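You operate a simulated robot arm through the tools that you are given. There is no shell and no other tool. Be economical: measure what you need, move in short steps, check, and stop when the job is done.

You run a simulated robot arm. Do the job below in one go: nothing can be reset, and whatever is moved stays where it is left.

Task
Repot the young plant into the yellow pot with three scoops of soil.
Fine: pot on the hopper's seat, one scoop, plant in upright, then two more; spill nothing.

It is judged by the outcome, as a careful person would: the job done as asked, and still so three seconds after it is handed in. It fails if anything else is knocked over, pushed out of place, dropped, spilled or broken.

Robot
A 7-joint arm with a two-finger parallel gripper, fixed in place. Base frame: the origin is at the foot of the arm, x ahead of it, y to its left, z up; the work surface is at about z = 780. Lengths are in mm, angles in degrees, forces in N, time in s.
With the tool pointing down near the work surface it reaches from about 360 to 780 mm from the base axis. Its first joint turns from -143.0 to 143.0 degrees. Payload 3 kg.
Tool frame: the origin (TCP) lies between the finger pads and is the grasp point; the fingertips stand 30 mm ahead of it; z points along the fingers, y is the line along which they close. The gripper opens to 110 mm. The fingers are 20 mm wide and 10 mm thick; the gripper's body (48 by 112 mm) begins 55 mm behind the TCP.
Orientation is that of the tool frame in the base frame, as a unit quaternion [x, y, z, w]. With the fingers straight down and closing along the base's y, the tool's x points along the base's -x, its y along +y and its z along -z.

Tools
- The arm moves only by the tool send_rows. Its argument "moves" is a list of rows, each a list of 3 entries, a list of its own where there are three numbers: the turn, a rotation vector about the tool's x, y, z in units of 90 degrees (1.0 is 90 degrees), then the shift along the tool's x, y, z in units of 250 mm (1.0 is 250 mm), then the finger opening in mm, from 0 to 110. In form: [[[ax, ay, az], [dx, dy, dz], claw], ...]. A call has 1 to 8 rows; each row is the pose to reach, as a shift and turn from the pose commanded when the call began, along the tool's axes at that moment. A call with a number of a shift or a turn outside -1 to 1 is refused whole. Each row takes 0.2 s and may step no farther than 50 mm and 8.6 degrees from the row before; otherwise, or with a gripper value out of range, the whole call is refused. A pose out of reach is approached as far as the arm can. The call stops where the force on the tool passes 90 N (or 10 N more than at its start, if that is more) or the arm is blocked; 0.2 s more then pass. Each finger travels about 153 mm/s and halts on what it meets, pressing with about 42 N; the grip force reading is that of the motor and also rises with nothing between the fingers. The clock runs only during rows and for 0.2 s after the last one: add rows that repeat a pose to give the fingers time. It gives the time, the measured TCP pose, the force on the tool (base axes), the opening and the grip force at its end, in the units of the frame above (readings bear some noise), with the torque about the TCP (base axes, N m) and any sound that the robot's microphone picked up.
- Cameras (640 x 400 px; columns grow to the right, rows downward): "scene" is fixed at [50, -649.9, 1520.7]; the picture's right is [0.88, -0.47, 0.00], its down [-0.21, -0.39, -0.90] and it looks along [0.42, 0.79, -0.44] (base axes); focal length 373 px, centre (320, 200). "wrist" rides on the gripper at [72, 17, -103] in the tool frame; the picture's right is [-0.23, 0.97, 0.00], its down [-0.76, -0.18, -0.62] and it looks along [-0.61, -0.14, 0.78] (tool axes); focal length 222 px, centre (320, 200). There is no depth. A picture from a camera that has moved, and an enlarged one, comes with that camera's place and axes in the base frame and with its lens.
- grab_frame(camera): a new picture of that camera. It takes no simulated time.
- slide_trunk(by): slides the trunk up (or, below 0, down) by that many mm; the arm rides with it, the base frame stays. It gives what a move gives, with no picture.
- zoom(camera, box): a new picture of the part [left, top, right, bottom] of that camera's present view, enlarged. It takes no simulated time.
- job_done(): hands the job in; it is judged then, once.

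Work in short steps. Places have to be worked out from the pictures, the camera data and where the tool is seen: move nearer, look again, correct. Check each grasp and each placing, and mend what went wrong. You have 120 turns and 68 pictures in all, those below and enlarged ones among them. Open the gripper and draw the arm clear of the work before you hand the job in, unless the task says otherwise; then end with one line.

The tools are called after "Emit:" by a JSON object that holds its "api" and its "payload". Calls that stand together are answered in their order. send_rows: Moves the arm, as the interface text tells. Its arguments: {"type":"object","properties":{"moves":{"type":"array","items":{"type":"array"}}},"required":["moves"]} The other tools are called the same way: slide_trunk (by) slides the trunk up or down; grab_frame (camera) takes a picture; zoom (camera, box) takes an enlarged picture of a part of a camera's view; job_done () hands the job in.

At the start:

```text
time_s: 0.0
tool_pos: [398.3, 256.0, 1245.6]
tcp_rot: [0.0, 1.0, 0.0, 0.0]
force: [0.0, 0.1, -0.4]
ft_torque: [0.01, 0.02, 0.01]
width: 109.9
finger_force: 0.0
trunk travel left (down, up): [-425.0, 65.0]
```

scene: 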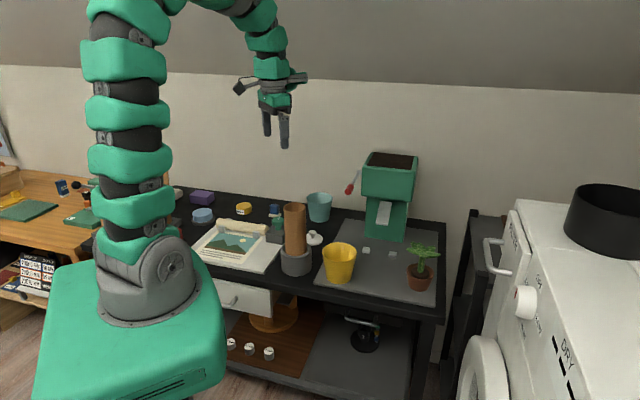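
wrist: 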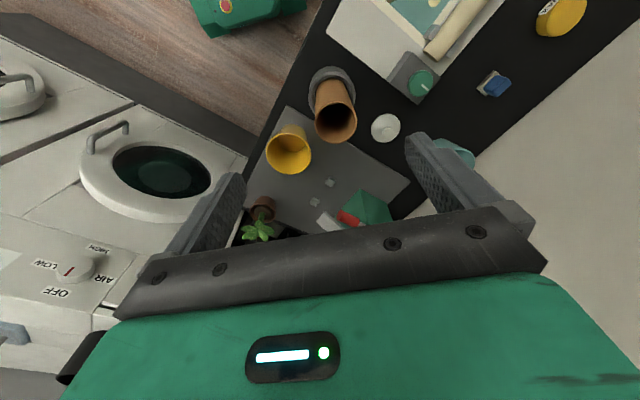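

I start by looking closer at the hopper, the pot and the plant.

Emit:
{"api": "zoom", "payload": {"camera": "scene", "box": [300, 140, 460, 300]}}

Emit:
{"api": "zoom", "payload": {"camera": "wrist", "box": [220, 60, 480, 260]}}

```text
2.50 times, centred on (380, 220) of scene
camera zoom: at [50.0, -649.9, 1520.7], right [0.88, -0.47, 0.0], down [-0.21, -0.39, -0.9], along [0.42, 0.79, -0.44], focal length 932 px, centre (170, 150)
```

zoom: 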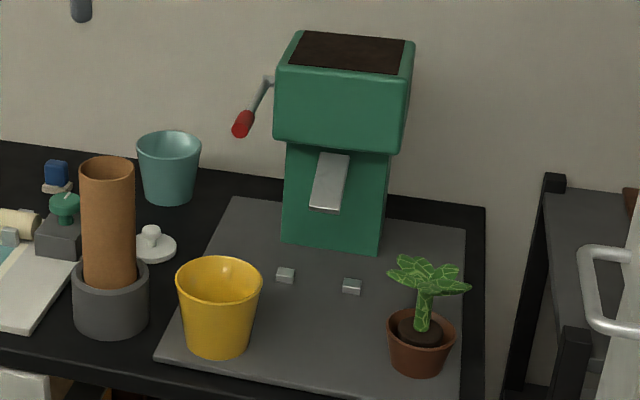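

```text
2.00 times, centred on (350, 160) of wrist
camera zoom: at [326.0, 273.1, 1349.5], right [0.23, 0.97, 0.0], down [0.76, -0.18, 0.62], along [0.61, -0.14, -0.78], focal length 444 px, centre (260, 280)
```

zoom: 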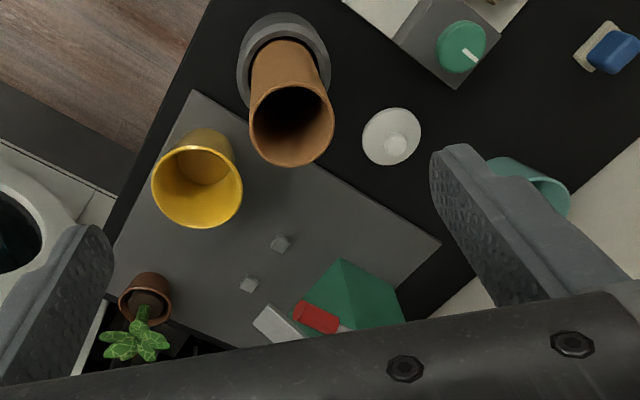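

The spout tip triangulates to about (725,184,910), with the two nubs near (710,242) and (775,174). I move forward and down for a nearer view of the hopper.

Emit:
{"api": "send_rows", "payload": {"moves": [[[0, 0, 0], [-0.132, 0, 0.096], 110], [[0, 0, 0], [-0.264, 0, 0.192], 110], [[0, 0, 0], [-0.396, 0, 0.288], 110], [[0, 0, 0], [-0.528, 0, 0.384], 110]]}}

Emit:
{"api": "grab_frame", "payload": {"camera": "wrist"}}

```text
time_s: 1.0
tool_pos: [530.2, 257.0, 1150.0]
tcp_rot: [-0.001, 1.0, -0.001, 0.0]
force: [0.1, 0.2, 0.6]
ft_torque: [-0.01, -0.02, -0.01]
width: 110.0
finger_force: 0.1
trunk travel left (down, up): [-425.0, 65.0]
```

```text
63 pictures are left
camera wrist: at [457.8, 274.4, 1253.5], right [0.23, 0.97, 0.0], down [0.76, -0.18, 0.62], along [0.61, -0.14, -0.78], focal length 222 px, centre (320, 200)
```

wrist: 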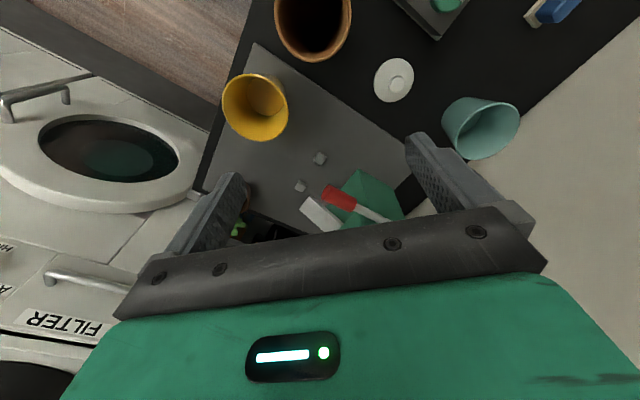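

Emit:
{"api": "zoom", "payload": {"camera": "wrist", "box": [200, 60, 440, 240]}}

Emit:
{"api": "zoom", "payload": {"camera": "scene", "box": [335, 145, 435, 265]}}

```text
2.22 times, centred on (320, 150) of wrist
camera zoom: at [457.8, 274.4, 1253.5], right [0.23, 0.97, 0.0], down [0.76, -0.18, 0.62], along [0.61, -0.14, -0.78], focal length 494 px, centre (320, 311)
```

zoom: 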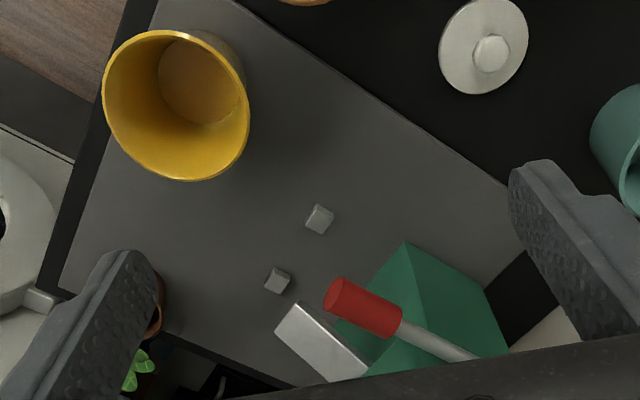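

```text
3.33 times, centred on (385, 205) of scene
camera zoom: at [50.0, -649.9, 1520.7], right [0.88, -0.47, 0.0], down [-0.21, -0.39, -0.9], along [0.42, 0.79, -0.44], focal length 1243 px, centre (103, 183)
```

zoom: 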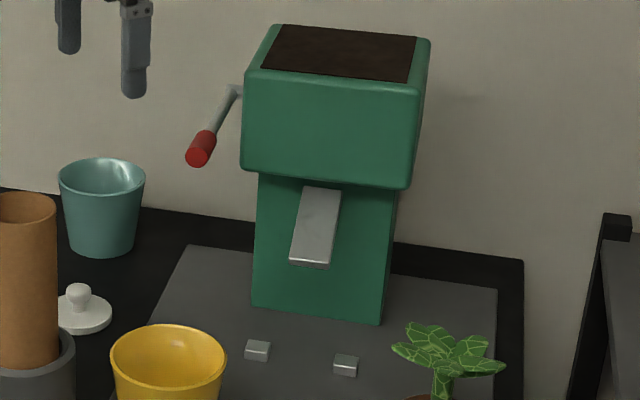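

Spout tip refined to (725,185,912), nubs at (700,222) and (765,158), so the pot seats in front of them at about (715,173). I turn 45° and hover above the front rim of the yellow pot to pinch its wall.

Emit:
{"api": "send_rows", "payload": {"moves": [[[0, 0, 0.0833], [0.012, -0.092, 0.0667], 110], [[0, 0, 0.1667], [0.024, -0.184, 0.1333], 110], [[0, 0, 0.25], [0.036, -0.276, 0.2], 110], [[0, 0, 0.3333], [0.048, -0.368, 0.2667], 110], [[0, 0, 0.4167], [0.06, -0.46, 0.3333], 110], [[0, 0, 0.5], [0.072, -0.552, 0.4], 110]]}}

Emit:
{"api": "grab_frame", "payload": {"camera": "wrist"}}

Emit:
{"api": "zoom", "payload": {"camera": "scene", "box": [260, 140, 420, 300]}}

```text
time_s: 2.4
tool_pos: [512.4, 117.3, 1050.0]
tcp_rot: [0.384, 0.923, -0.001, -0.001]
force: [0.0, -0.4, -0.4]
ft_torque: [-0.01, 0.02, -0.04]
width: 110.0
finger_force: 0.1
trunk travel left (down, up): [-425.0, 65.0]
```

```text
60 pictures are left
camera wrist: at [472.9, 181.6, 1153.9], right [0.85, 0.53, 0.0], down [0.41, -0.67, 0.62], along [0.33, -0.53, -0.78], focal length 222 px, centre (320, 200)
```

wrist: 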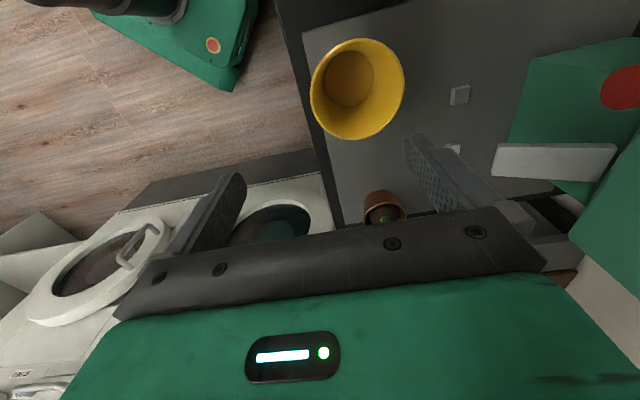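

```text
2.50 times, centred on (340, 220) of scene
camera zoom: at [50.0, -649.9, 1520.7], right [0.88, -0.47, 0.0], down [-0.21, -0.39, -0.9], along [0.42, 0.79, -0.44], focal length 932 px, centre (270, 150)
```

zoom: 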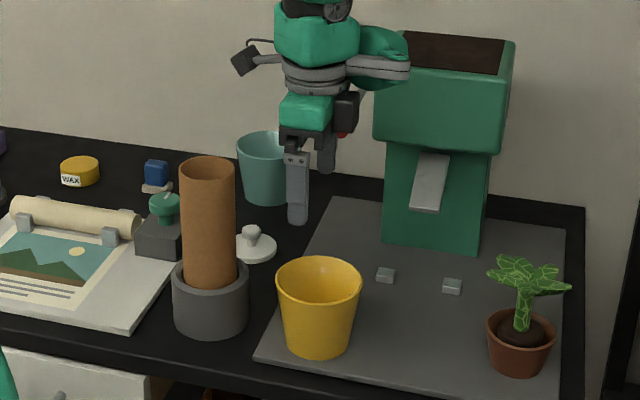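

The pot's centre comes out near (546,153) with the rim at z≈875 and radius about 52. I tilt 7° to match the wall taper and descend with the fingers straddling the front wall.

Emit:
{"api": "send_rows", "payload": {"moves": [[[-0.04, 0, 0], [0, 0, 0.18], 60], [[-0.078, 0, 0], [0, 0, 0.36], 60], [[-0.078, 0, 0], [0, 0, 0.54], 60], [[-0.078, 0, 0], [0, 0, 0.66], 60], [[-0.078, 0, 0], [0, 0, 0.728], 60]]}}

Emit:
{"api": "zoom", "payload": {"camera": "scene", "box": [280, 180, 400, 300]}}

Emit:
{"api": "grab_frame", "payload": {"camera": "wrist"}}

```text
time_s: 3.6
tool_pos: [512.5, 119.9, 870.2]
tcp_rot: [0.382, 0.922, 0.057, 0.024]
force: [0.6, -0.9, 0.8]
ft_torque: [0.02, -0.01, -0.02]
width: 60.0
finger_force: 0.1
trunk travel left (down, up): [-425.0, 65.0]
```

```text
3.33 times, centred on (340, 240) of scene
camera zoom: at [50.0, -649.9, 1520.7], right [0.88, -0.47, 0.0], down [-0.21, -0.39, -0.9], along [0.42, 0.79, -0.44], focal length 1243 px, centre (253, 67)
```

zoom: 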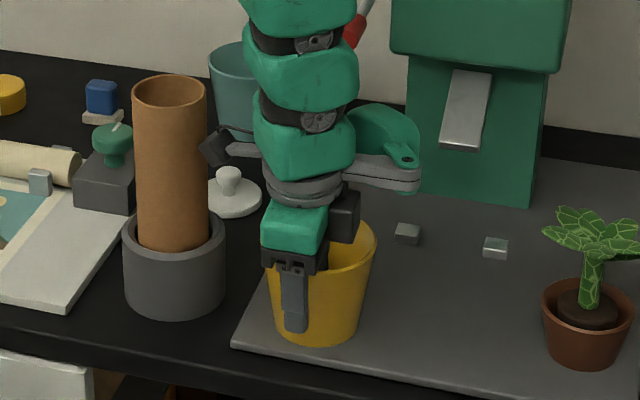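

```text
57 pictures are left
camera wrist: at [464.2, 173.9, 975.4], right [0.84, 0.52, 0.12], down [0.36, -0.72, 0.6], along [0.4, -0.46, -0.79], focal length 222 px, centre (320, 200)
```

wrist: 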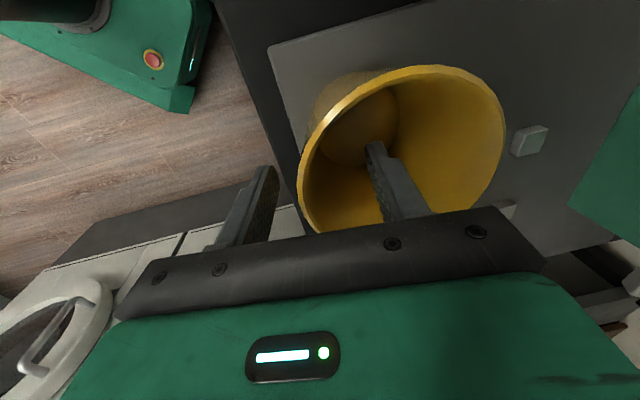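

One finger is inside and one outside the wall. Closing.

Emit:
{"api": "send_rows", "payload": {"moves": [[[0, 0, 0], [0, 0, 0], 30], [[0, 0, 0], [0, 0, 0], 10], [[0, 0, 0], [0, 0, 0], 0], [[0, 0, 0], [0, 0, 0], 0]]}}

Emit:
{"api": "grab_frame", "payload": {"camera": "wrist"}}

```text
time_s: 4.6
tool_pos: [511.9, 118.3, 871.8]
tcp_rot: [0.382, 0.922, 0.057, 0.023]
force: [0.1, -0.6, 0.1]
ft_torque: [-0.08, 0.08, 0.03]
width: 6.9
finger_force: 42.3
trunk travel left (down, up): [-425.0, 65.0]
```

```text
56 pictures are left
camera wrist: at [464.0, 174.0, 975.4], right [0.84, 0.52, 0.12], down [0.36, -0.72, 0.6], along [0.4, -0.46, -0.79], focal length 222 px, centre (320, 200)
```

wrist: 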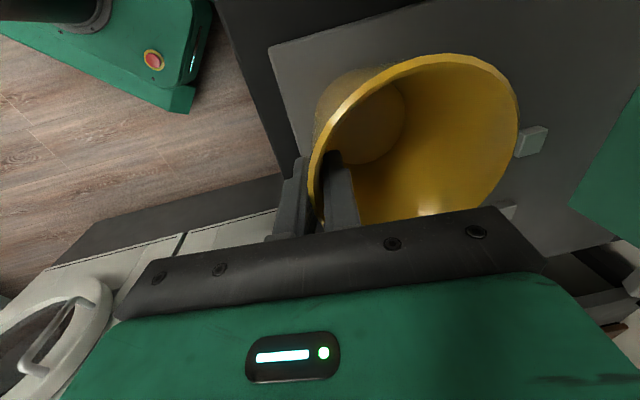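

Gripped, width 6.9 mm on the wall. Lifting 25 mm and checking that the pot hangs upright.

Emit:
{"api": "send_rows", "payload": {"moves": [[[0, 0, 0], [0, 0.006, -0.05], 0], [[0, 0, 0], [0, 0.0122, -0.0992], 0], [[0, 0, 0], [0, 0.0122, -0.0992], 0]]}}

Emit:
{"api": "zoom", "payload": {"camera": "scene", "box": [280, 180, 400, 300]}}

Emit:
{"api": "grab_frame", "payload": {"camera": "wrist"}}

```text
time_s: 5.4
tool_pos: [510.5, 118.5, 894.5]
tcp_rot: [0.383, 0.922, 0.056, 0.023]
force: [-0.5, 0.2, -2.7]
ft_torque: [-0.07, 0.08, 0.02]
width: 7.2
finger_force: 42.3
trunk travel left (down, up): [-425.0, 65.0]
```

```text
3.33 times, centred on (340, 240) of scene
camera zoom: at [50.0, -649.9, 1520.7], right [0.88, -0.47, 0.0], down [-0.21, -0.39, -0.9], along [0.42, 0.79, -0.44], focal length 1243 px, centre (253, 67)
```

zoom: 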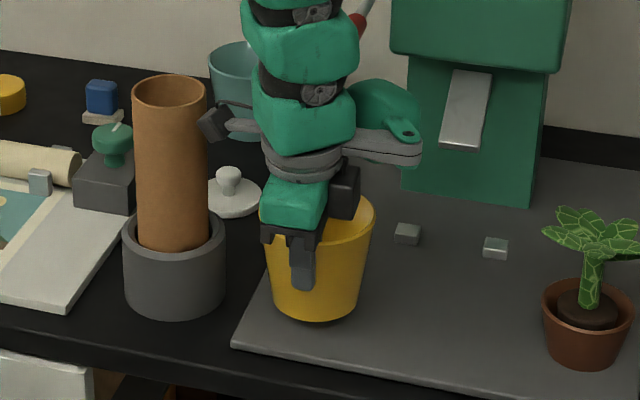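

```text
54 pictures are left
camera wrist: at [462.8, 173.3, 999.8], right [0.84, 0.52, 0.12], down [0.36, -0.72, 0.6], along [0.4, -0.46, -0.79], focal length 222 px, centre (320, 200)
```

wrist: 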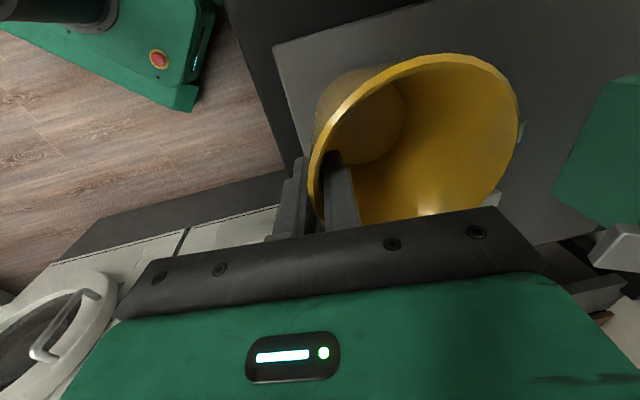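

The pot hangs upright, centre about 39 mm inward on each axis from the TCP. I carry it to about 40 mm in front of the seat.

Emit:
{"api": "send_rows", "payload": {"moves": [[[0, 0, 0], [-0.07, 0.057, 0.007], 0], [[0, 0, 0], [-0.174, 0.1425, 0.0175], 0], [[0, 0, 0], [-0.279, 0.228, 0.028], 0], [[0, 0, 0], [-0.366, 0.2993, 0.0368], 0], [[0, 0, 0], [-0.418, 0.342, 0.042], 0], [[0, 0, 0], [-0.418, 0.342, 0.042], 0]]}}

Emit:
{"api": "zoom", "payload": {"camera": "scene", "box": [310, 160, 430, 280]}}

Emit:
{"api": "grab_frame", "payload": {"camera": "wrist"}}

```text
time_s: 6.8
tool_pos: [647.6, 104.2, 893.4]
tcp_rot: [0.381, 0.923, 0.056, 0.024]
force: [-0.3, 0.3, -3.8]
ft_torque: [-0.1, 0.08, 0.0]
width: 7.1
finger_force: 41.7
trunk travel left (down, up): [-425.0, 65.0]
```

```text
3.33 times, centred on (370, 220) of scene
camera zoom: at [50.0, -649.9, 1520.7], right [0.88, -0.47, 0.0], down [-0.21, -0.39, -0.9], along [0.42, 0.79, -0.44], focal length 1243 px, centre (153, 133)
```

zoom: 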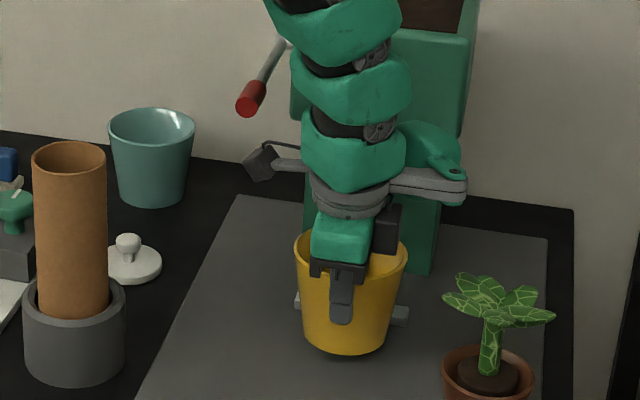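

```text
52 pictures are left
camera wrist: at [599.3, 159.2, 998.0], right [0.84, 0.52, 0.12], down [0.36, -0.72, 0.6], along [0.4, -0.46, -0.79], focal length 222 px, centre (320, 200)
```

wrist: 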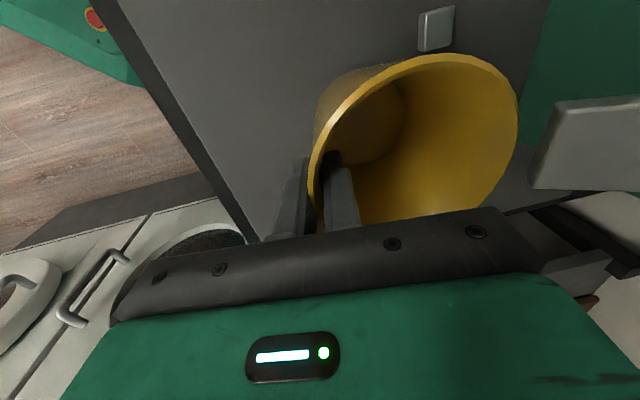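

Estimates hold up: nub at (698,224), spout tip at (722,185), pot centre near (687,142). I lower to just above the mat.

Emit:
{"api": "send_rows", "payload": {"moves": [[[0, 0, 0], [0, -0.0049, 0.0397], 0], [[0, 0, 0], [0, -0.0093, 0.0755], 0], [[0, 0, 0], [0, -0.0103, 0.0834], 0], [[0, 0, 0], [0, -0.0103, 0.0834], 0]]}}

```text
time_s: 7.8
tool_pos: [647.4, 104.6, 872.8]
tcp_rot: [0.383, 0.922, 0.056, 0.024]
force: [-0.1, -0.1, -2.8]
ft_torque: [-0.06, 0.12, -0.01]
width: 6.7
finger_force: 42.3
trunk travel left (down, up): [-425.0, 65.0]
```

About a millimetre above the mat. I slide toward the nubs, watching the force.

Emit:
{"api": "send_rows", "payload": {"moves": [[[0, 0, 0], [0.003, 0.05, 0.0061], 0], [[0, 0, 0], [0.006, 0.09, 0.011], 0], [[0, 0, 0], [0.007, 0.119, 0.0146], 0], [[0, 0, 0], [0.007, 0.119, 0.0146], 0]]}}

Emit:
{"api": "grab_frame", "payload": {"camera": "wrist"}}

Emit:
{"api": "zoom", "payload": {"camera": "scene", "box": [330, 160, 430, 280]}}

```text
time_s: 8.8
tool_pos: [668.4, 127.2, 872.7]
tcp_rot: [0.382, 0.922, 0.057, 0.023]
force: [-0.4, -0.7, -3.9]
ft_torque: [-0.11, 0.09, -0.01]
width: 7.1
finger_force: 42.1
trunk travel left (down, up): [-425.0, 65.0]
```

```text
51 pictures are left
camera wrist: at [619.6, 182.0, 977.1], right [0.84, 0.52, 0.12], down [0.36, -0.72, 0.6], along [0.4, -0.46, -0.79], focal length 222 px, centre (320, 200)
```

wrist: 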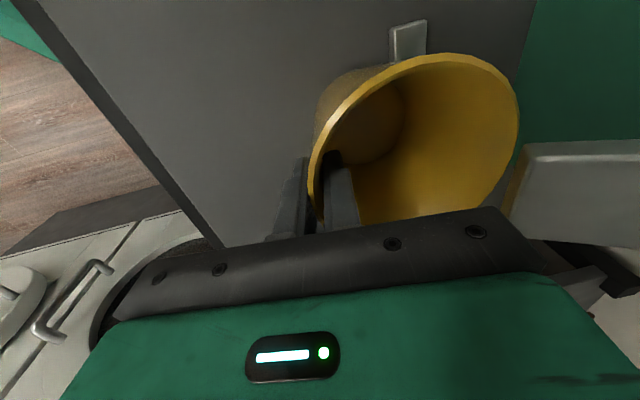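

```text
3.33 times, centred on (380, 220) of scene
camera zoom: at [50.0, -649.9, 1520.7], right [0.88, -0.47, 0.0], down [-0.21, -0.39, -0.9], along [0.42, 0.79, -0.44], focal length 1243 px, centre (120, 133)
```

zoom: 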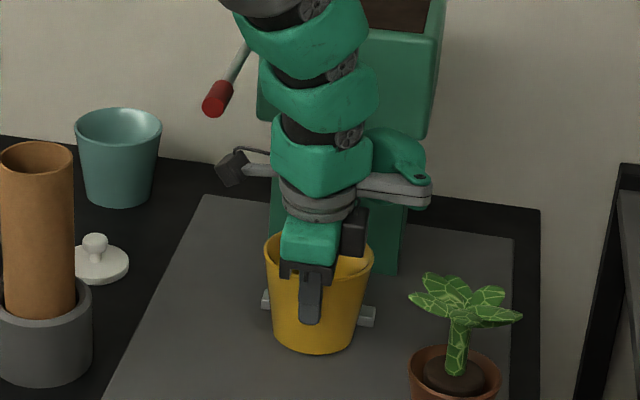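

Close to the nubs on both sides. Advancing in small steps until contact.

Emit:
{"api": "send_rows", "payload": {"moves": [[[0, 0, 0], [0, 0.012, 0.0015], 0], [[0, 0, 0], [0, 0.024, 0.003], 0], [[0, 0, 0], [0, 0.024, 0.003], 0]]}}

Emit:
{"api": "send_rows", "payload": {"moves": [[[0, 0, 0], [0, 0.008, 0.001], 0], [[0, 0, 0], [0, 0.016, 0.002], 0], [[0, 0, 0], [0, 0.016, 0.002], 0]]}}

```text
time_s: 9.6
tool_pos: [669.5, 128.7, 871.9]
tcp_rot: [0.383, 0.922, 0.056, 0.022]
force: [-24.4, -16.1, 3.3]
ft_torque: [-0.92, 1.58, -0.33]
width: 7.1
finger_force: 42.3
trunk travel left (down, up): [-425.0, 65.0]
```

```text
time_s: 10.4
tool_pos: [673.6, 132.2, 873.2]
tcp_rot: [0.383, 0.922, 0.057, 0.024]
force: [-26.9, -26.3, 6.6]
ft_torque: [-1.48, 1.56, -0.39]
width: 7.7
finger_force: 41.7
trunk travel left (down, up): [-425.0, 65.0]
```

Both nubs now touch, with even forces on x and y. I relax the push and look.

Emit:
{"api": "send_rows", "payload": {"moves": [[[0, 0, 0], [0, -0.012, -0.0015], 0], [[0, 0, 0], [0, -0.016, -0.002], 0]]}}

Emit:
{"api": "zoom", "payload": {"camera": "scene", "box": [330, 160, 430, 280]}}

Emit:
{"api": "grab_frame", "payload": {"camera": "wrist"}}

```text
time_s: 11.0
tool_pos: [672.8, 132.1, 873.2]
tcp_rot: [0.381, 0.922, 0.057, 0.023]
force: [-5.3, -11.0, -3.6]
ft_torque: [-0.97, 0.29, -0.27]
width: 7.1
finger_force: 42.1
trunk travel left (down, up): [-425.0, 65.0]
```

```text
3.33 times, centred on (380, 220) of scene
camera zoom: at [50.0, -649.9, 1520.7], right [0.88, -0.47, 0.0], down [-0.21, -0.39, -0.9], along [0.42, 0.79, -0.44], focal length 1243 px, centre (120, 133)
```

zoom: 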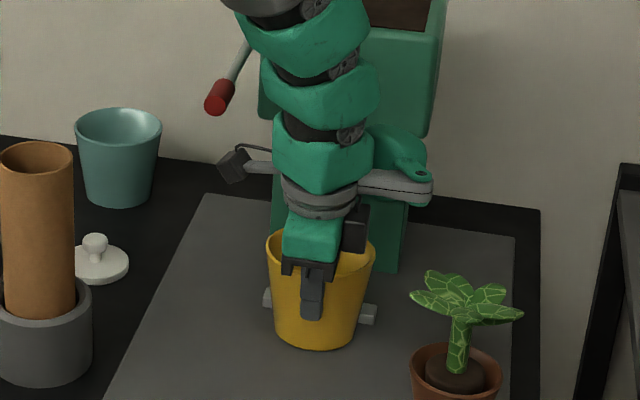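

```text
48 pictures are left
camera wrist: at [624.2, 186.1, 977.2], right [0.84, 0.52, 0.12], down [0.36, -0.72, 0.6], along [0.4, -0.46, -0.79], focal length 222 px, centre (320, 200)
```

wrist: 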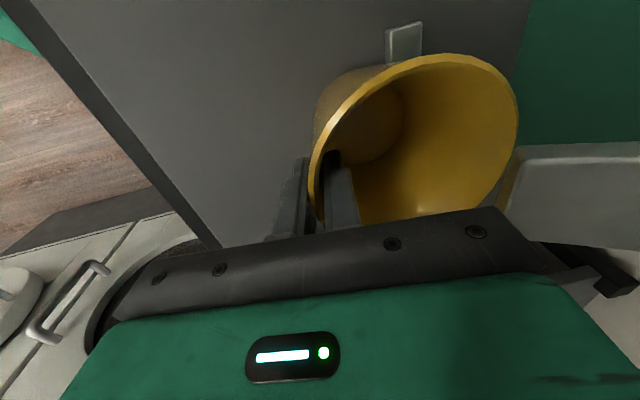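

The pot stands at about (712,170), touching both nubs and upright. I lower the last millimetre, open, and withdraw along the tool axis.

Emit:
{"api": "send_rows", "payload": {"moves": [[[0, 0, 0], [0, -0.001, 0.007], 0], [[0, 0, 0], [0, -0.001, 0.007], 12], [[0, 0, 0], [0, -0.001, 0.007], 40], [[0, 0, 0], [0, -0.001, 0.007], 40], [[0, 0, 0], [0, 0, -0.1], 40], [[0, 0, 0], [0, 0, -0.3], 40], [[0, 0, 0], [0, 0, -0.48], 40]]}}

Emit:
{"api": "grab_frame", "payload": {"camera": "wrist"}}

Emit:
{"api": "zoom", "payload": {"camera": "scene", "box": [330, 160, 430, 280]}}

```text
time_s: 12.6
tool_pos: [659.8, 122.7, 994.8]
tcp_rot: [0.382, 0.922, 0.056, 0.024]
force: [0.2, 0.6, -0.4]
ft_torque: [0.02, 0.0, -0.01]
width: 39.9
finger_force: 0.1
trunk travel left (down, up): [-425.0, 65.0]
```

```text
47 pictures are left
camera wrist: at [611.8, 177.4, 1100.1], right [0.84, 0.52, 0.12], down [0.36, -0.72, 0.6], along [0.4, -0.46, -0.79], focal length 222 px, centre (320, 200)
```

wrist: 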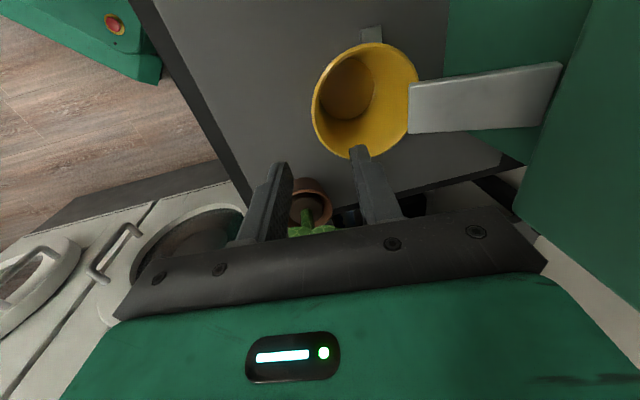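

```text
3.33 times, centred on (380, 220) of scene
camera zoom: at [50.0, -649.9, 1520.7], right [0.88, -0.47, 0.0], down [-0.21, -0.39, -0.9], along [0.42, 0.79, -0.44], focal length 1243 px, centre (120, 133)
```

zoom: 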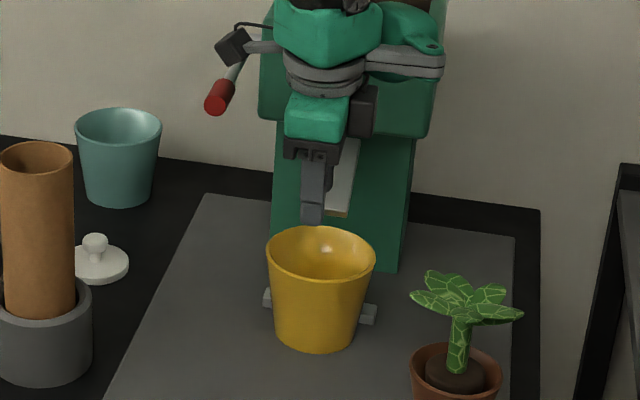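

The pot is seated cleanly against both nubs. I rise, level the tool and then turn it so the fingers close across the lever knob.

Emit:
{"api": "send_rows", "payload": {"moves": [[[0.02, 0, 0], [0.04, -0.003, -0.1], 40], [[0.04, 0, 0], [0.1, -0.007, -0.27], 60], [[0.06, 0, 0], [0.18, -0.012, -0.45], 60], [[0.078, 0, 0], [0.246, -0.017, -0.627], 60]]}}

Emit:
{"api": "send_rows", "payload": {"moves": [[[0, 0, -0.09], [0, 0, 0], 60], [[0, 0, -0.18], [0, 0, 0], 60], [[0, 0, -0.27], [0, 0, 0], 60], [[0, 0, -0.36], [0, 0, 0], 60], [[0, 0, -0.45], [0, 0, 0], 60], [[0, 0, -0.54], [0, 0, 0], 60]]}}

Emit:
{"api": "send_rows", "payload": {"moves": [[[0, 0, -0.09], [0, 0, 0], 60], [[0, 0, -0.18], [0, 0, 0], 60], [[0, 0, -0.27], [0, 0, 0], 60], [[0, 0, -0.36], [0, 0, 0], 60], [[0, 0, -0.46], [0, 0, 0], 60]]}}

Emit:
{"api": "grab_frame", "payload": {"camera": "wrist"}}

```text
time_s: 13.6
tool_pos: [600.3, 148.9, 1148.7]
tcp_rot: [0.384, 0.923, 0.0, -0.002]
force: [-0.2, -0.4, 0.1]
ft_torque: [0.0, 0.03, -0.06]
width: 59.9
finger_force: 0.0
trunk travel left (down, up): [-425.0, 65.0]
```

```text
time_s: 15.0
tool_pos: [601.2, 147.9, 1145.8]
tcp_rot: [-0.033, 0.999, 0.0, 0.0]
force: [-0.9, 0.5, 0.1]
ft_torque: [-0.03, 0.0, -0.03]
width: 60.0
finger_force: 0.1
trunk travel left (down, up): [-425.0, 65.0]
```

```text
refused: row 5 steps farther than a row can; nothing moved
```

```text
45 pictures are left
camera wrist: at [527.8, 160.3, 1249.9], right [0.16, 0.99, 0.0], down [0.77, -0.13, 0.62], along [0.61, -0.1, -0.78], focal length 222 px, centre (320, 200)
```

wrist: 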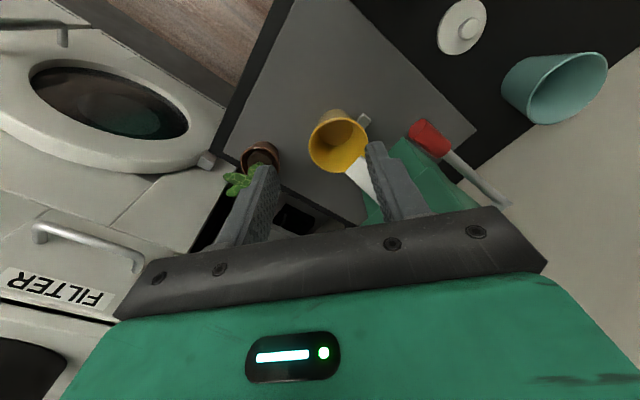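

The knob's outer end triangulates to about (636,245,1025). I zoom on the lever before going on.

Emit:
{"api": "zoom", "payload": {"camera": "wrist", "box": [300, 80, 540, 230]}}

Emit:
{"api": "zoom", "payload": {"camera": "scene", "box": [330, 140, 430, 220]}}

```text
2.67 times, centred on (420, 155) of wrist
camera zoom: at [527.8, 160.3, 1249.9], right [0.16, 0.99, 0.0], down [0.77, -0.13, 0.62], along [0.61, -0.1, -0.78], focal length 592 px, centre (53, 320)
```

zoom: 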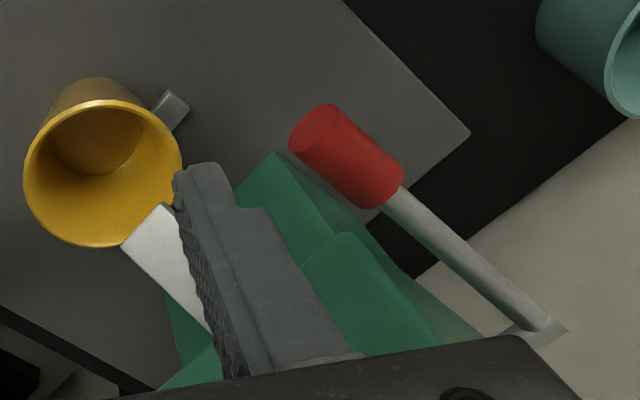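

```text
5.00 times, centred on (380, 180) of scene
camera zoom: at [50.0, -649.9, 1520.7], right [0.88, -0.47, 0.0], down [-0.21, -0.39, -0.9], along [0.42, 0.79, -0.44], focal length 1864 px, centre (20, 300)
```

zoom: 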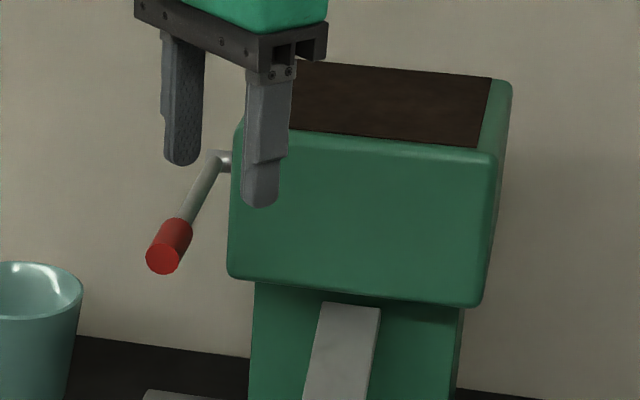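

Lever: pivot near (777,398,1003), knob centre around (650,267,1013), about 190 mm long and nearly level, swinging in the hopper's fore-aft plane. I finish the yaw and hover above the knob.

Emit:
{"api": "send_rows", "payload": {"moves": [[[0, 0, -0.0767], [-0.038, 0.077, 0.024], 70], [[0, 0, -0.1533], [-0.076, 0.154, 0.048], 70], [[0, 0, -0.23], [-0.114, 0.231, 0.072], 70], [[0, 0, -0.3067], [-0.151, 0.308, 0.096], 70], [[0, 0, -0.3833], [-0.189, 0.385, 0.12], 70], [[0, 0, -0.46], [-0.227, 0.462, 0.144], 70]]}}

Emit:
{"api": "grab_frame", "payload": {"camera": "wrist"}}

Emit:
{"api": "zoom", "payload": {"camera": "scene", "box": [310, 120, 430, 220]}}

```text
time_s: 16.4
tool_pos: [650.5, 265.5, 1109.3]
tcp_rot: [-0.382, 0.924, 0.0, -0.001]
force: [-1.0, -0.2, 0.0]
ft_torque: [0.01, 0.0, 0.01]
width: 70.1
finger_force: 0.1
trunk travel left (down, up): [-425.0, 65.0]
```

```text
42 pictures are left
camera wrist: at [588.8, 227.3, 1213.1], right [-0.53, 0.85, 0.0], down [0.67, 0.41, 0.62], along [0.53, 0.33, -0.78], focal length 222 px, centre (320, 200)
```

wrist: 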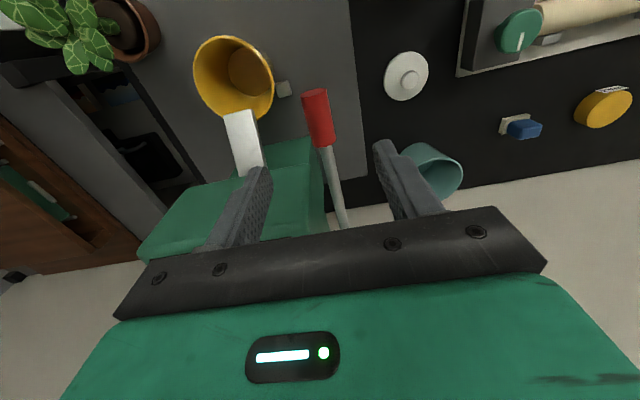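

```text
4.00 times, centred on (370, 170) of scene
camera zoom: at [50.0, -649.9, 1520.7], right [0.88, -0.47, 0.0], down [-0.21, -0.39, -0.9], along [0.42, 0.79, -0.44], focal length 1491 px, centre (120, 320)
```

zoom: 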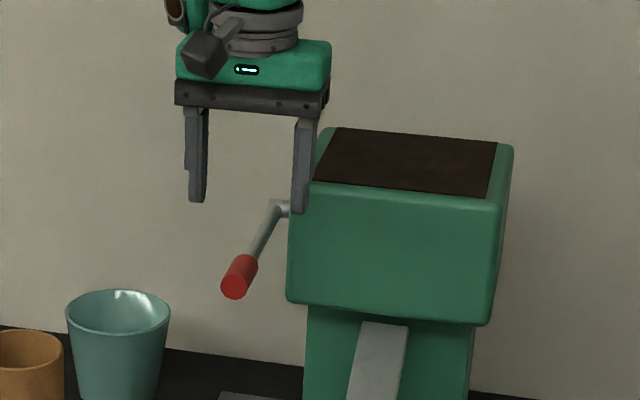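

The knob centre refines to (644,262,1022); the box corner is close behind it, so I tilt the tool 30° back to keep the gripper body clear, and close in above the knob.

Emit:
{"api": "send_rows", "payload": {"moves": [[[0, -0.083, 0], [0.007, 0.002, 0.035], 70], [[0, -0.166, 0], [0.014, 0.004, 0.07], 70], [[0, -0.25, 0], [0.021, 0.006, 0.105], 70], [[0, -0.333, 0], [0.028, 0.008, 0.14], 70]]}}

Emit:
{"api": "grab_frame", "payload": {"camera": "wrist"}}

Emit:
{"api": "zoom", "payload": {"camera": "scene", "box": [310, 120, 430, 220]}}

```text
time_s: 17.4
tool_pos: [644.4, 262.6, 1076.0]
tcp_rot: [-0.369, 0.893, 0.099, 0.239]
force: [-0.4, 0.3, -0.9]
ft_torque: [-0.02, 0.01, -0.01]
width: 70.0
finger_force: 0.2
trunk travel left (down, up): [-425.0, 65.0]
```

```text
40 pictures are left
camera wrist: at [551.4, 194.8, 1128.4], right [-0.55, 0.83, 0.11], down [0.37, 0.12, 0.92], along [0.75, 0.55, -0.37], focal length 222 px, centre (320, 200)
```

wrist: 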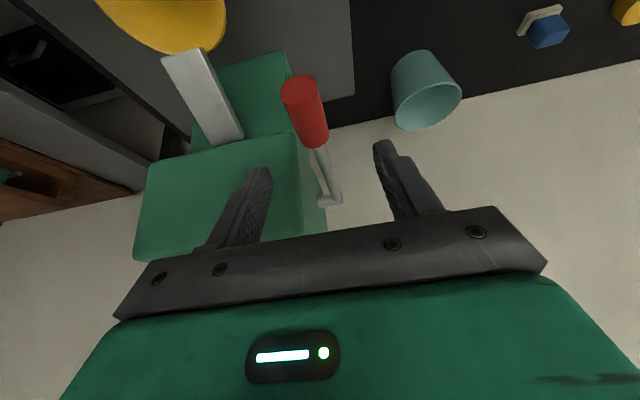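

```text
4.00 times, centred on (370, 170) of scene
camera zoom: at [50.0, -649.9, 1520.7], right [0.88, -0.47, 0.0], down [-0.21, -0.39, -0.9], along [0.42, 0.79, -0.44], focal length 1491 px, centre (120, 320)
```

zoom: 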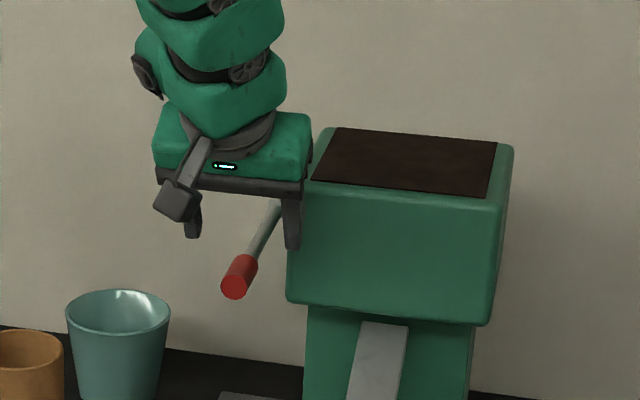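

The knob sits between the finger planes. I descend 54 mm onto it and close.

Emit:
{"api": "send_rows", "payload": {"moves": [[[0, 0, 0], [0.036, -0.003, 0.062], 70], [[0, 0, 0], [0.08, -0.006, 0.14], 70], [[0, 0, 0], [0.108, -0.006, 0.187], 70], [[0, 0, 0], [0.108, -0.006, 0.187], 40], [[0, 0, 0], [0.108, -0.006, 0.187], 15], [[0, 0, 0], [0.108, -0.006, 0.187], 15]]}}

Emit:
{"api": "grab_frame", "payload": {"camera": "wrist"}}

Emit:
{"api": "zoom", "payload": {"camera": "scene", "box": [310, 140, 430, 240]}}

```text
time_s: 18.8
tool_pos: [644.8, 261.7, 1021.3]
tcp_rot: [-0.369, 0.892, 0.099, 0.24]
force: [-1.7, 2.3, 0.0]
ft_torque: [0.09, -0.14, 0.1]
width: 21.1
finger_force: 42.6
trunk travel left (down, up): [-425.0, 65.0]
```

```text
38 pictures are left
camera wrist: at [552.7, 194.0, 1074.6], right [-0.55, 0.83, 0.11], down [0.37, 0.12, 0.92], along [0.75, 0.55, -0.37], focal length 222 px, centre (320, 200)
```

wrist: 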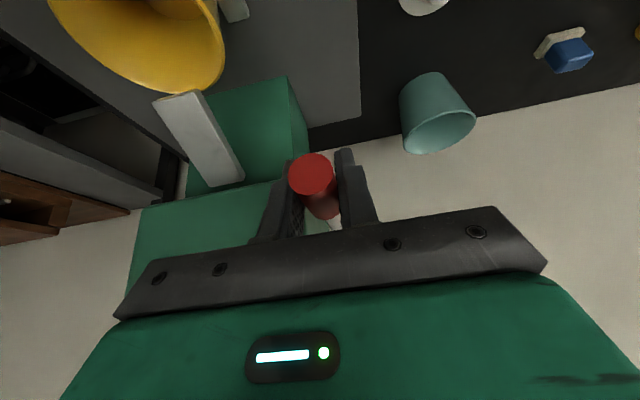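

```text
4.00 times, centred on (370, 190) of scene
camera zoom: at [50.0, -649.9, 1520.7], right [0.88, -0.47, 0.0], down [-0.21, -0.39, -0.9], along [0.42, 0.79, -0.44], focal length 1491 px, centre (120, 240)
```

zoom: 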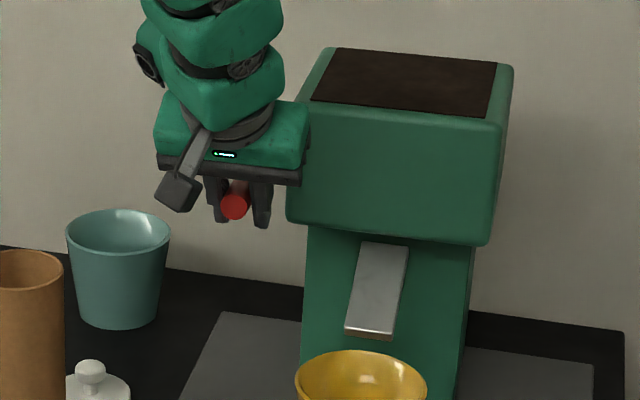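

Holding the knob (21 mm). I swing it down about 10° along its arc, watching force and sound.

Emit:
{"api": "send_rows", "payload": {"moves": [[[0, 0, 0], [0.02, 0, 0.035], 15], [[0, 0, 0], [0.04, 0, 0.0693], 15], [[0, 0, 0], [0.055, 0, 0.0953], 15], [[0, 0, 0], [0.07, 0, 0.121], 15]]}}

Emit:
{"api": "grab_frame", "payload": {"camera": "wrist"}}

```text
time_s: 19.8
tool_pos: [644.9, 262.3, 987.1]
tcp_rot: [-0.37, 0.892, 0.1, 0.239]
force: [12.8, 12.0, 12.0]
ft_torque: [0.38, -0.42, 0.03]
width: 21.5
finger_force: 41.4
trunk travel left (down, up): [-425.0, 65.0]
```

```text
36 pictures are left
camera wrist: at [552.8, 194.2, 1039.0], right [-0.55, 0.83, 0.11], down [0.37, 0.12, 0.92], along [0.75, 0.55, -0.37], focal length 222 px, centre (320, 200)
```

wrist: 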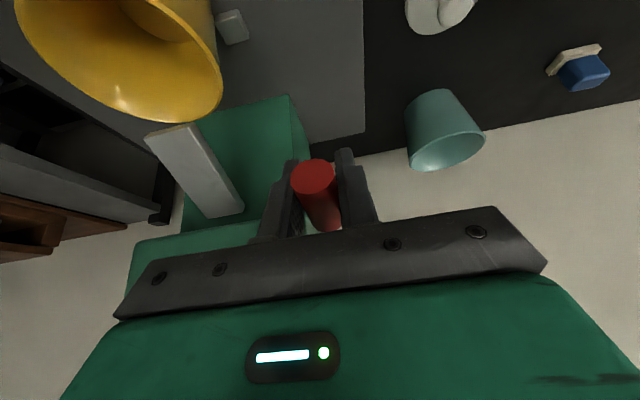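

The lever moves with a light resistance; the force shows the arc bends inward more than I assumed. I continue down with more inward shift.

Emit:
{"api": "send_rows", "payload": {"moves": [[[0, 0, 0], [0.002, 0, 0.032], 15], [[0, 0, 0], [0.012, 0, 0.062], 15], [[0, 0, 0], [0.022, 0, 0.091], 15], [[0, 0, 0], [0.032, 0, 0.12], 15]]}}

```text
time_s: 20.8
tool_pos: [651.1, 268.0, 955.5]
tcp_rot: [-0.37, 0.892, 0.1, 0.239]
force: [0.7, 1.9, 10.0]
ft_torque: [0.7, -0.65, 0.02]
width: 21.4
finger_force: 42.3
trunk travel left (down, up): [-425.0, 65.0]
```

The path now agrees with the lever. I continue to about −30°.

Emit:
{"api": "send_rows", "payload": {"moves": [[[0, 0, 0], [0.009, 0, 0.043], 15], [[0, 0, 0], [0.017, 0, 0.087], 15], [[0, 0, 0], [0.018, 0, 0.128], 15], [[0, 0, 0], [0.018, 0, 0.168], 15]]}}

Emit:
{"api": "zoom", "payload": {"camera": "scene", "box": [310, 160, 430, 260]}}

```text
time_s: 21.8
tool_pos: [662.1, 280.1, 919.5]
tcp_rot: [-0.368, 0.893, 0.1, 0.24]
force: [-4.6, -15.6, 22.5]
ft_torque: [-0.04, 0.33, 0.18]
width: 21.4
finger_force: 41.7
trunk travel left (down, up): [-425.0, 65.0]
```

```text
4.00 times, centred on (370, 210) of scene
camera zoom: at [50.0, -649.9, 1520.7], right [0.88, -0.47, 0.0], down [-0.21, -0.39, -0.9], along [0.42, 0.79, -0.44], focal length 1491 px, centre (120, 160)
```

zoom: 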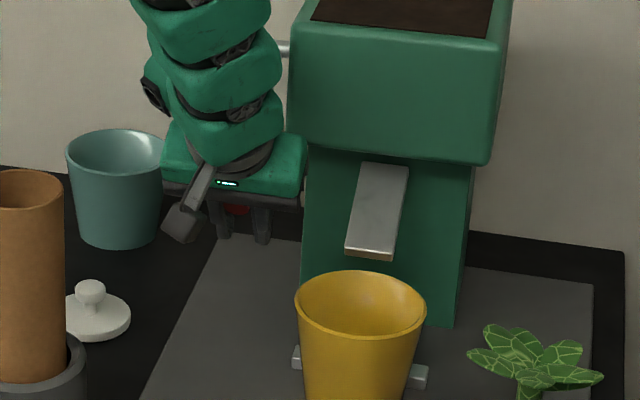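

The force now is purely tangential, about 26 N against the lever, so it is loading up. I go another 8° and check for a stop.

Emit:
{"api": "send_rows", "payload": {"moves": [[[0, 0, 0], [0.0, 0, 0.03], 15], [[0, 0, 0], [-0.001, 0, 0.055], 15], [[0, 0, 0], [-0.003, 0, 0.08], 15], [[0, 0, 0], [-0.005, 0, 0.107], 15]]}}

Emit:
{"api": "grab_frame", "payload": {"camera": "wrist"}}

```text
time_s: 22.7
tool_pos: [666.7, 284.1, 909.0]
tcp_rot: [-0.368, 0.892, 0.099, 0.243]
force: [-56.0, -39.6, 52.1]
ft_torque: [0.37, -1.07, 0.03]
width: 21.2
finger_force: 42.0
trunk travel left (down, up): [-425.0, 65.0]
stopped in row 4: the force on the tool passed its limit at 97 N (the readings are from after the stop); the commanded pose is now the measured one
```

```text
34 pictures are left
camera wrist: at [573.1, 215.0, 960.3], right [-0.55, 0.83, 0.12], down [0.37, 0.11, 0.92], along [0.75, 0.55, -0.37], focal length 222 px, centre (320, 200)
```

wrist: 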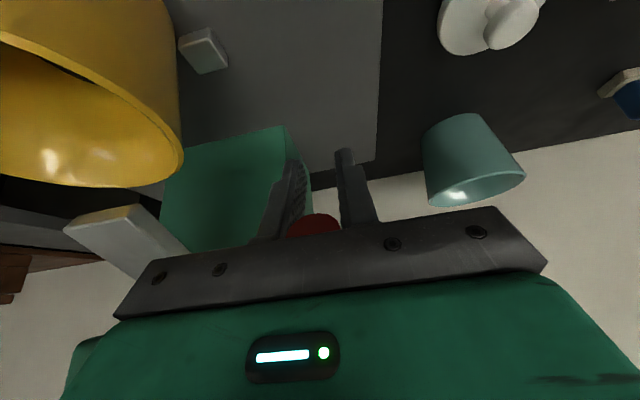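

The lever reached its end stop. I check the spout and pot for soil before returning the lever.

Emit:
{"api": "zoom", "payload": {"camera": "scene", "box": [350, 190, 430, 290]}}

```text
4.00 times, centred on (390, 240) of scene
camera zoom: at [50.0, -649.9, 1520.7], right [0.88, -0.47, 0.0], down [-0.21, -0.39, -0.9], along [0.42, 0.79, -0.44], focal length 1491 px, centre (40, 40)
```

zoom: 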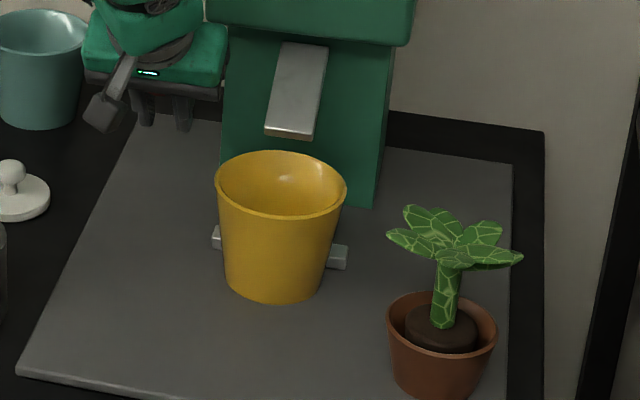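

No soil yet; it may drop on the return stroke. I guide the lever back up its arc.

Emit:
{"api": "send_rows", "payload": {"moves": [[[0, 0, 0], [0, 0, -0.067], 15], [[0, 0, 0], [-0.007, 0, -0.133], 15], [[0, 0, 0], [-0.019, 0, -0.199], 15], [[0, 0, 0], [-0.037, 0, -0.263], 15], [[0, 0, 0], [-0.06, 0, -0.326], 15], [[0, 0, 0], [-0.089, 0, -0.386], 15], [[0, 0, 0], [-0.109, 0, -0.42], 15]]}}

Emit:
{"api": "grab_frame", "payload": {"camera": "wrist"}}

```text
time_s: 24.3
tool_pos: [653.0, 266.1, 1005.9]
tcp_rot: [-0.368, 0.893, 0.099, 0.239]
force: [5.3, -1.1, -27.9]
ft_torque: [0.31, -0.1, 0.04]
width: 21.6
finger_force: 41.7
trunk travel left (down, up): [-425.0, 65.0]
```

```text
32 pictures are left
camera wrist: at [559.4, 197.5, 1058.8], right [-0.55, 0.83, 0.12], down [0.37, 0.12, 0.92], along [0.75, 0.55, -0.37], focal length 222 px, centre (320, 200)
```

wrist: 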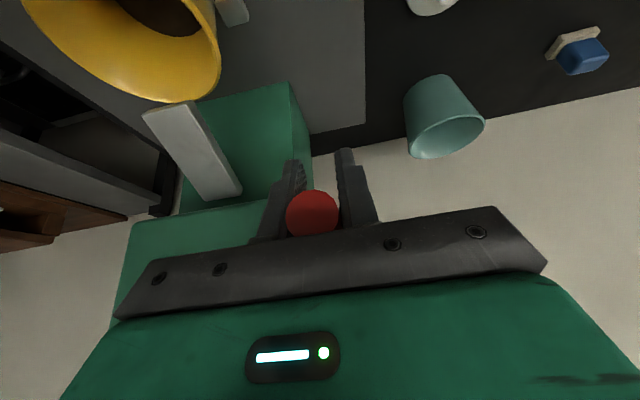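

Dark soil is now visible in the pot, so one full stroke gives one scoop; the lever is back at its top stop. I release and back out along the tool axis.

Emit:
{"api": "send_rows", "payload": {"moves": [[[0, 0, 0], [0.004, 0, 0.01], 30], [[0, 0, 0], [0.004, 0, 0.01], 60], [[0, 0, 0], [0.004, 0, 0.01], 70], [[0, 0, 0], [0, 0, -0.15], 70], [[0, 0, 0], [0, 0, -0.32], 70], [[0, 0, 0], [0, 0, -0.5], 70]]}}

Emit:
{"api": "zoom", "payload": {"camera": "scene", "box": [330, 140, 450, 300]}}

Emit:
{"api": "grab_frame", "payload": {"camera": "wrist"}}

```text
time_s: 25.7
tool_pos: [605.6, 223.3, 1115.2]
tcp_rot: [-0.368, 0.893, 0.099, 0.239]
force: [-0.2, 0.1, -0.3]
ft_torque: [-0.06, 0.03, 0.01]
width: 70.0
finger_force: 0.0
trunk travel left (down, up): [-425.0, 65.0]
```

```text
2.50 times, centred on (390, 220) of scene
camera zoom: at [50.0, -649.9, 1520.7], right [0.88, -0.47, 0.0], down [-0.21, -0.39, -0.9], along [0.42, 0.79, -0.44], focal length 932 px, centre (145, 150)
```

zoom: 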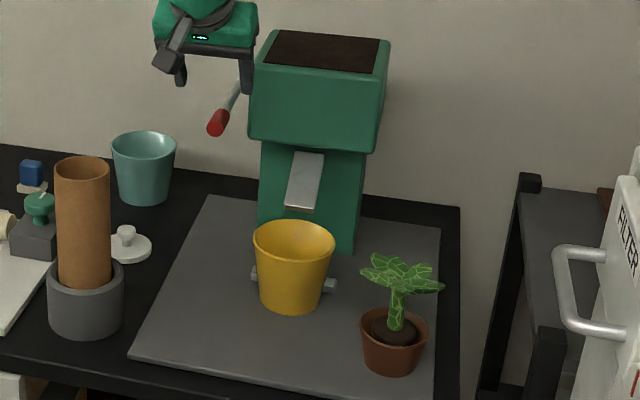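

```text
30 pictures are left
camera wrist: at [512.0, 154.6, 1167.5], right [-0.55, 0.83, 0.11], down [0.37, 0.12, 0.92], along [0.75, 0.55, -0.37], focal length 222 px, centre (320, 200)
```

wrist: 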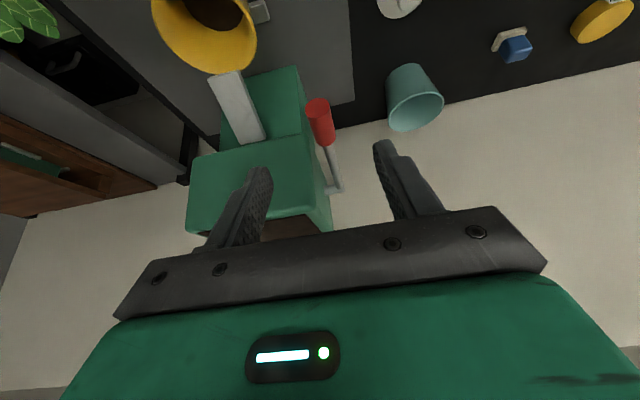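

The lever is home and nothing spilled. Next I move the arm toward the plant, at about (751,10), to see its stem, leaves and plug from close by.

Emit:
{"api": "send_rows", "payload": {"moves": [[[0, 0, 0], [0.138, -0.113, 0.0126], 90], [[0, 0, 0], [0.276, -0.226, 0.0252], 90], [[0, 0, 0], [0.414, -0.34, 0.0378], 90], [[0, 0, 0], [0.552, -0.453, 0.0504], 90], [[0, 0, 0], [0.69, -0.566, 0.063], 90]]}}

Emit:
{"api": "send_rows", "payload": {"moves": [[[0, 0, 0], [0.1, -0.088, 0.04], 90], [[0, 0, 0], [0.2, -0.175, 0.08], 90], [[0, 0, 0], [0.3, -0.263, 0.12], 90], [[0, 0, 0], [0.4, -0.351, 0.161], 90]]}}

Emit:
{"api": "grab_frame", "payload": {"camera": "wrist"}}

Emit:
{"api": "zoom", "payload": {"camera": "scene", "box": [350, 200, 450, 300]}}

```text
time_s: 26.9
tool_pos: [608.0, 23.5, 1011.7]
tcp_rot: [-0.367, 0.893, 0.098, 0.24]
force: [0.2, 0.5, -0.4]
ft_torque: [-0.05, -0.02, -0.03]
width: 90.1
finger_force: 0.0
trunk travel left (down, up): [-425.0, 65.0]
```

```text
time_s: 27.9
tool_pos: [623.8, -85.3, 929.0]
tcp_rot: [-0.367, 0.893, 0.099, 0.24]
force: [-0.4, -0.2, 0.1]
ft_torque: [0.04, -0.02, -0.03]
width: 90.1
finger_force: 0.1
trunk travel left (down, up): [-425.0, 65.0]
```

```text
29 pictures are left
camera wrist: at [529.9, -153.8, 981.8], right [-0.55, 0.83, 0.11], down [0.37, 0.12, 0.92], along [0.75, 0.55, -0.37], focal length 222 px, centre (320, 200)
```

wrist: 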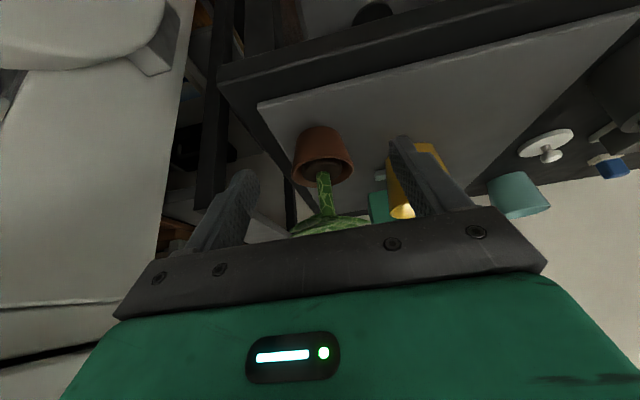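

```text
4.00 times, centred on (400, 250) of scene
camera zoom: at [50.0, -649.9, 1520.7], right [0.88, -0.47, 0.0], down [-0.21, -0.39, -0.9], along [0.42, 0.79, -0.44], focal length 1491 px, centre (0, 0)
```

zoom: 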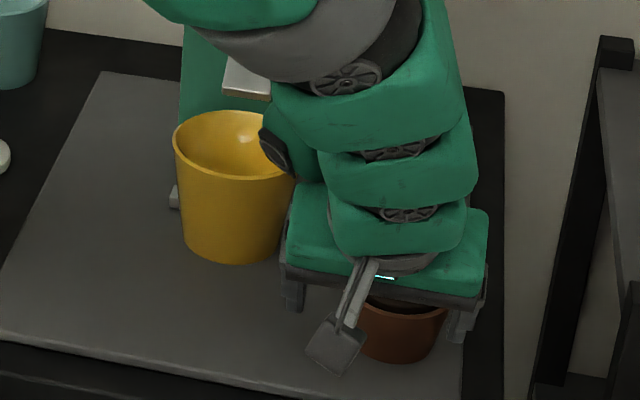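

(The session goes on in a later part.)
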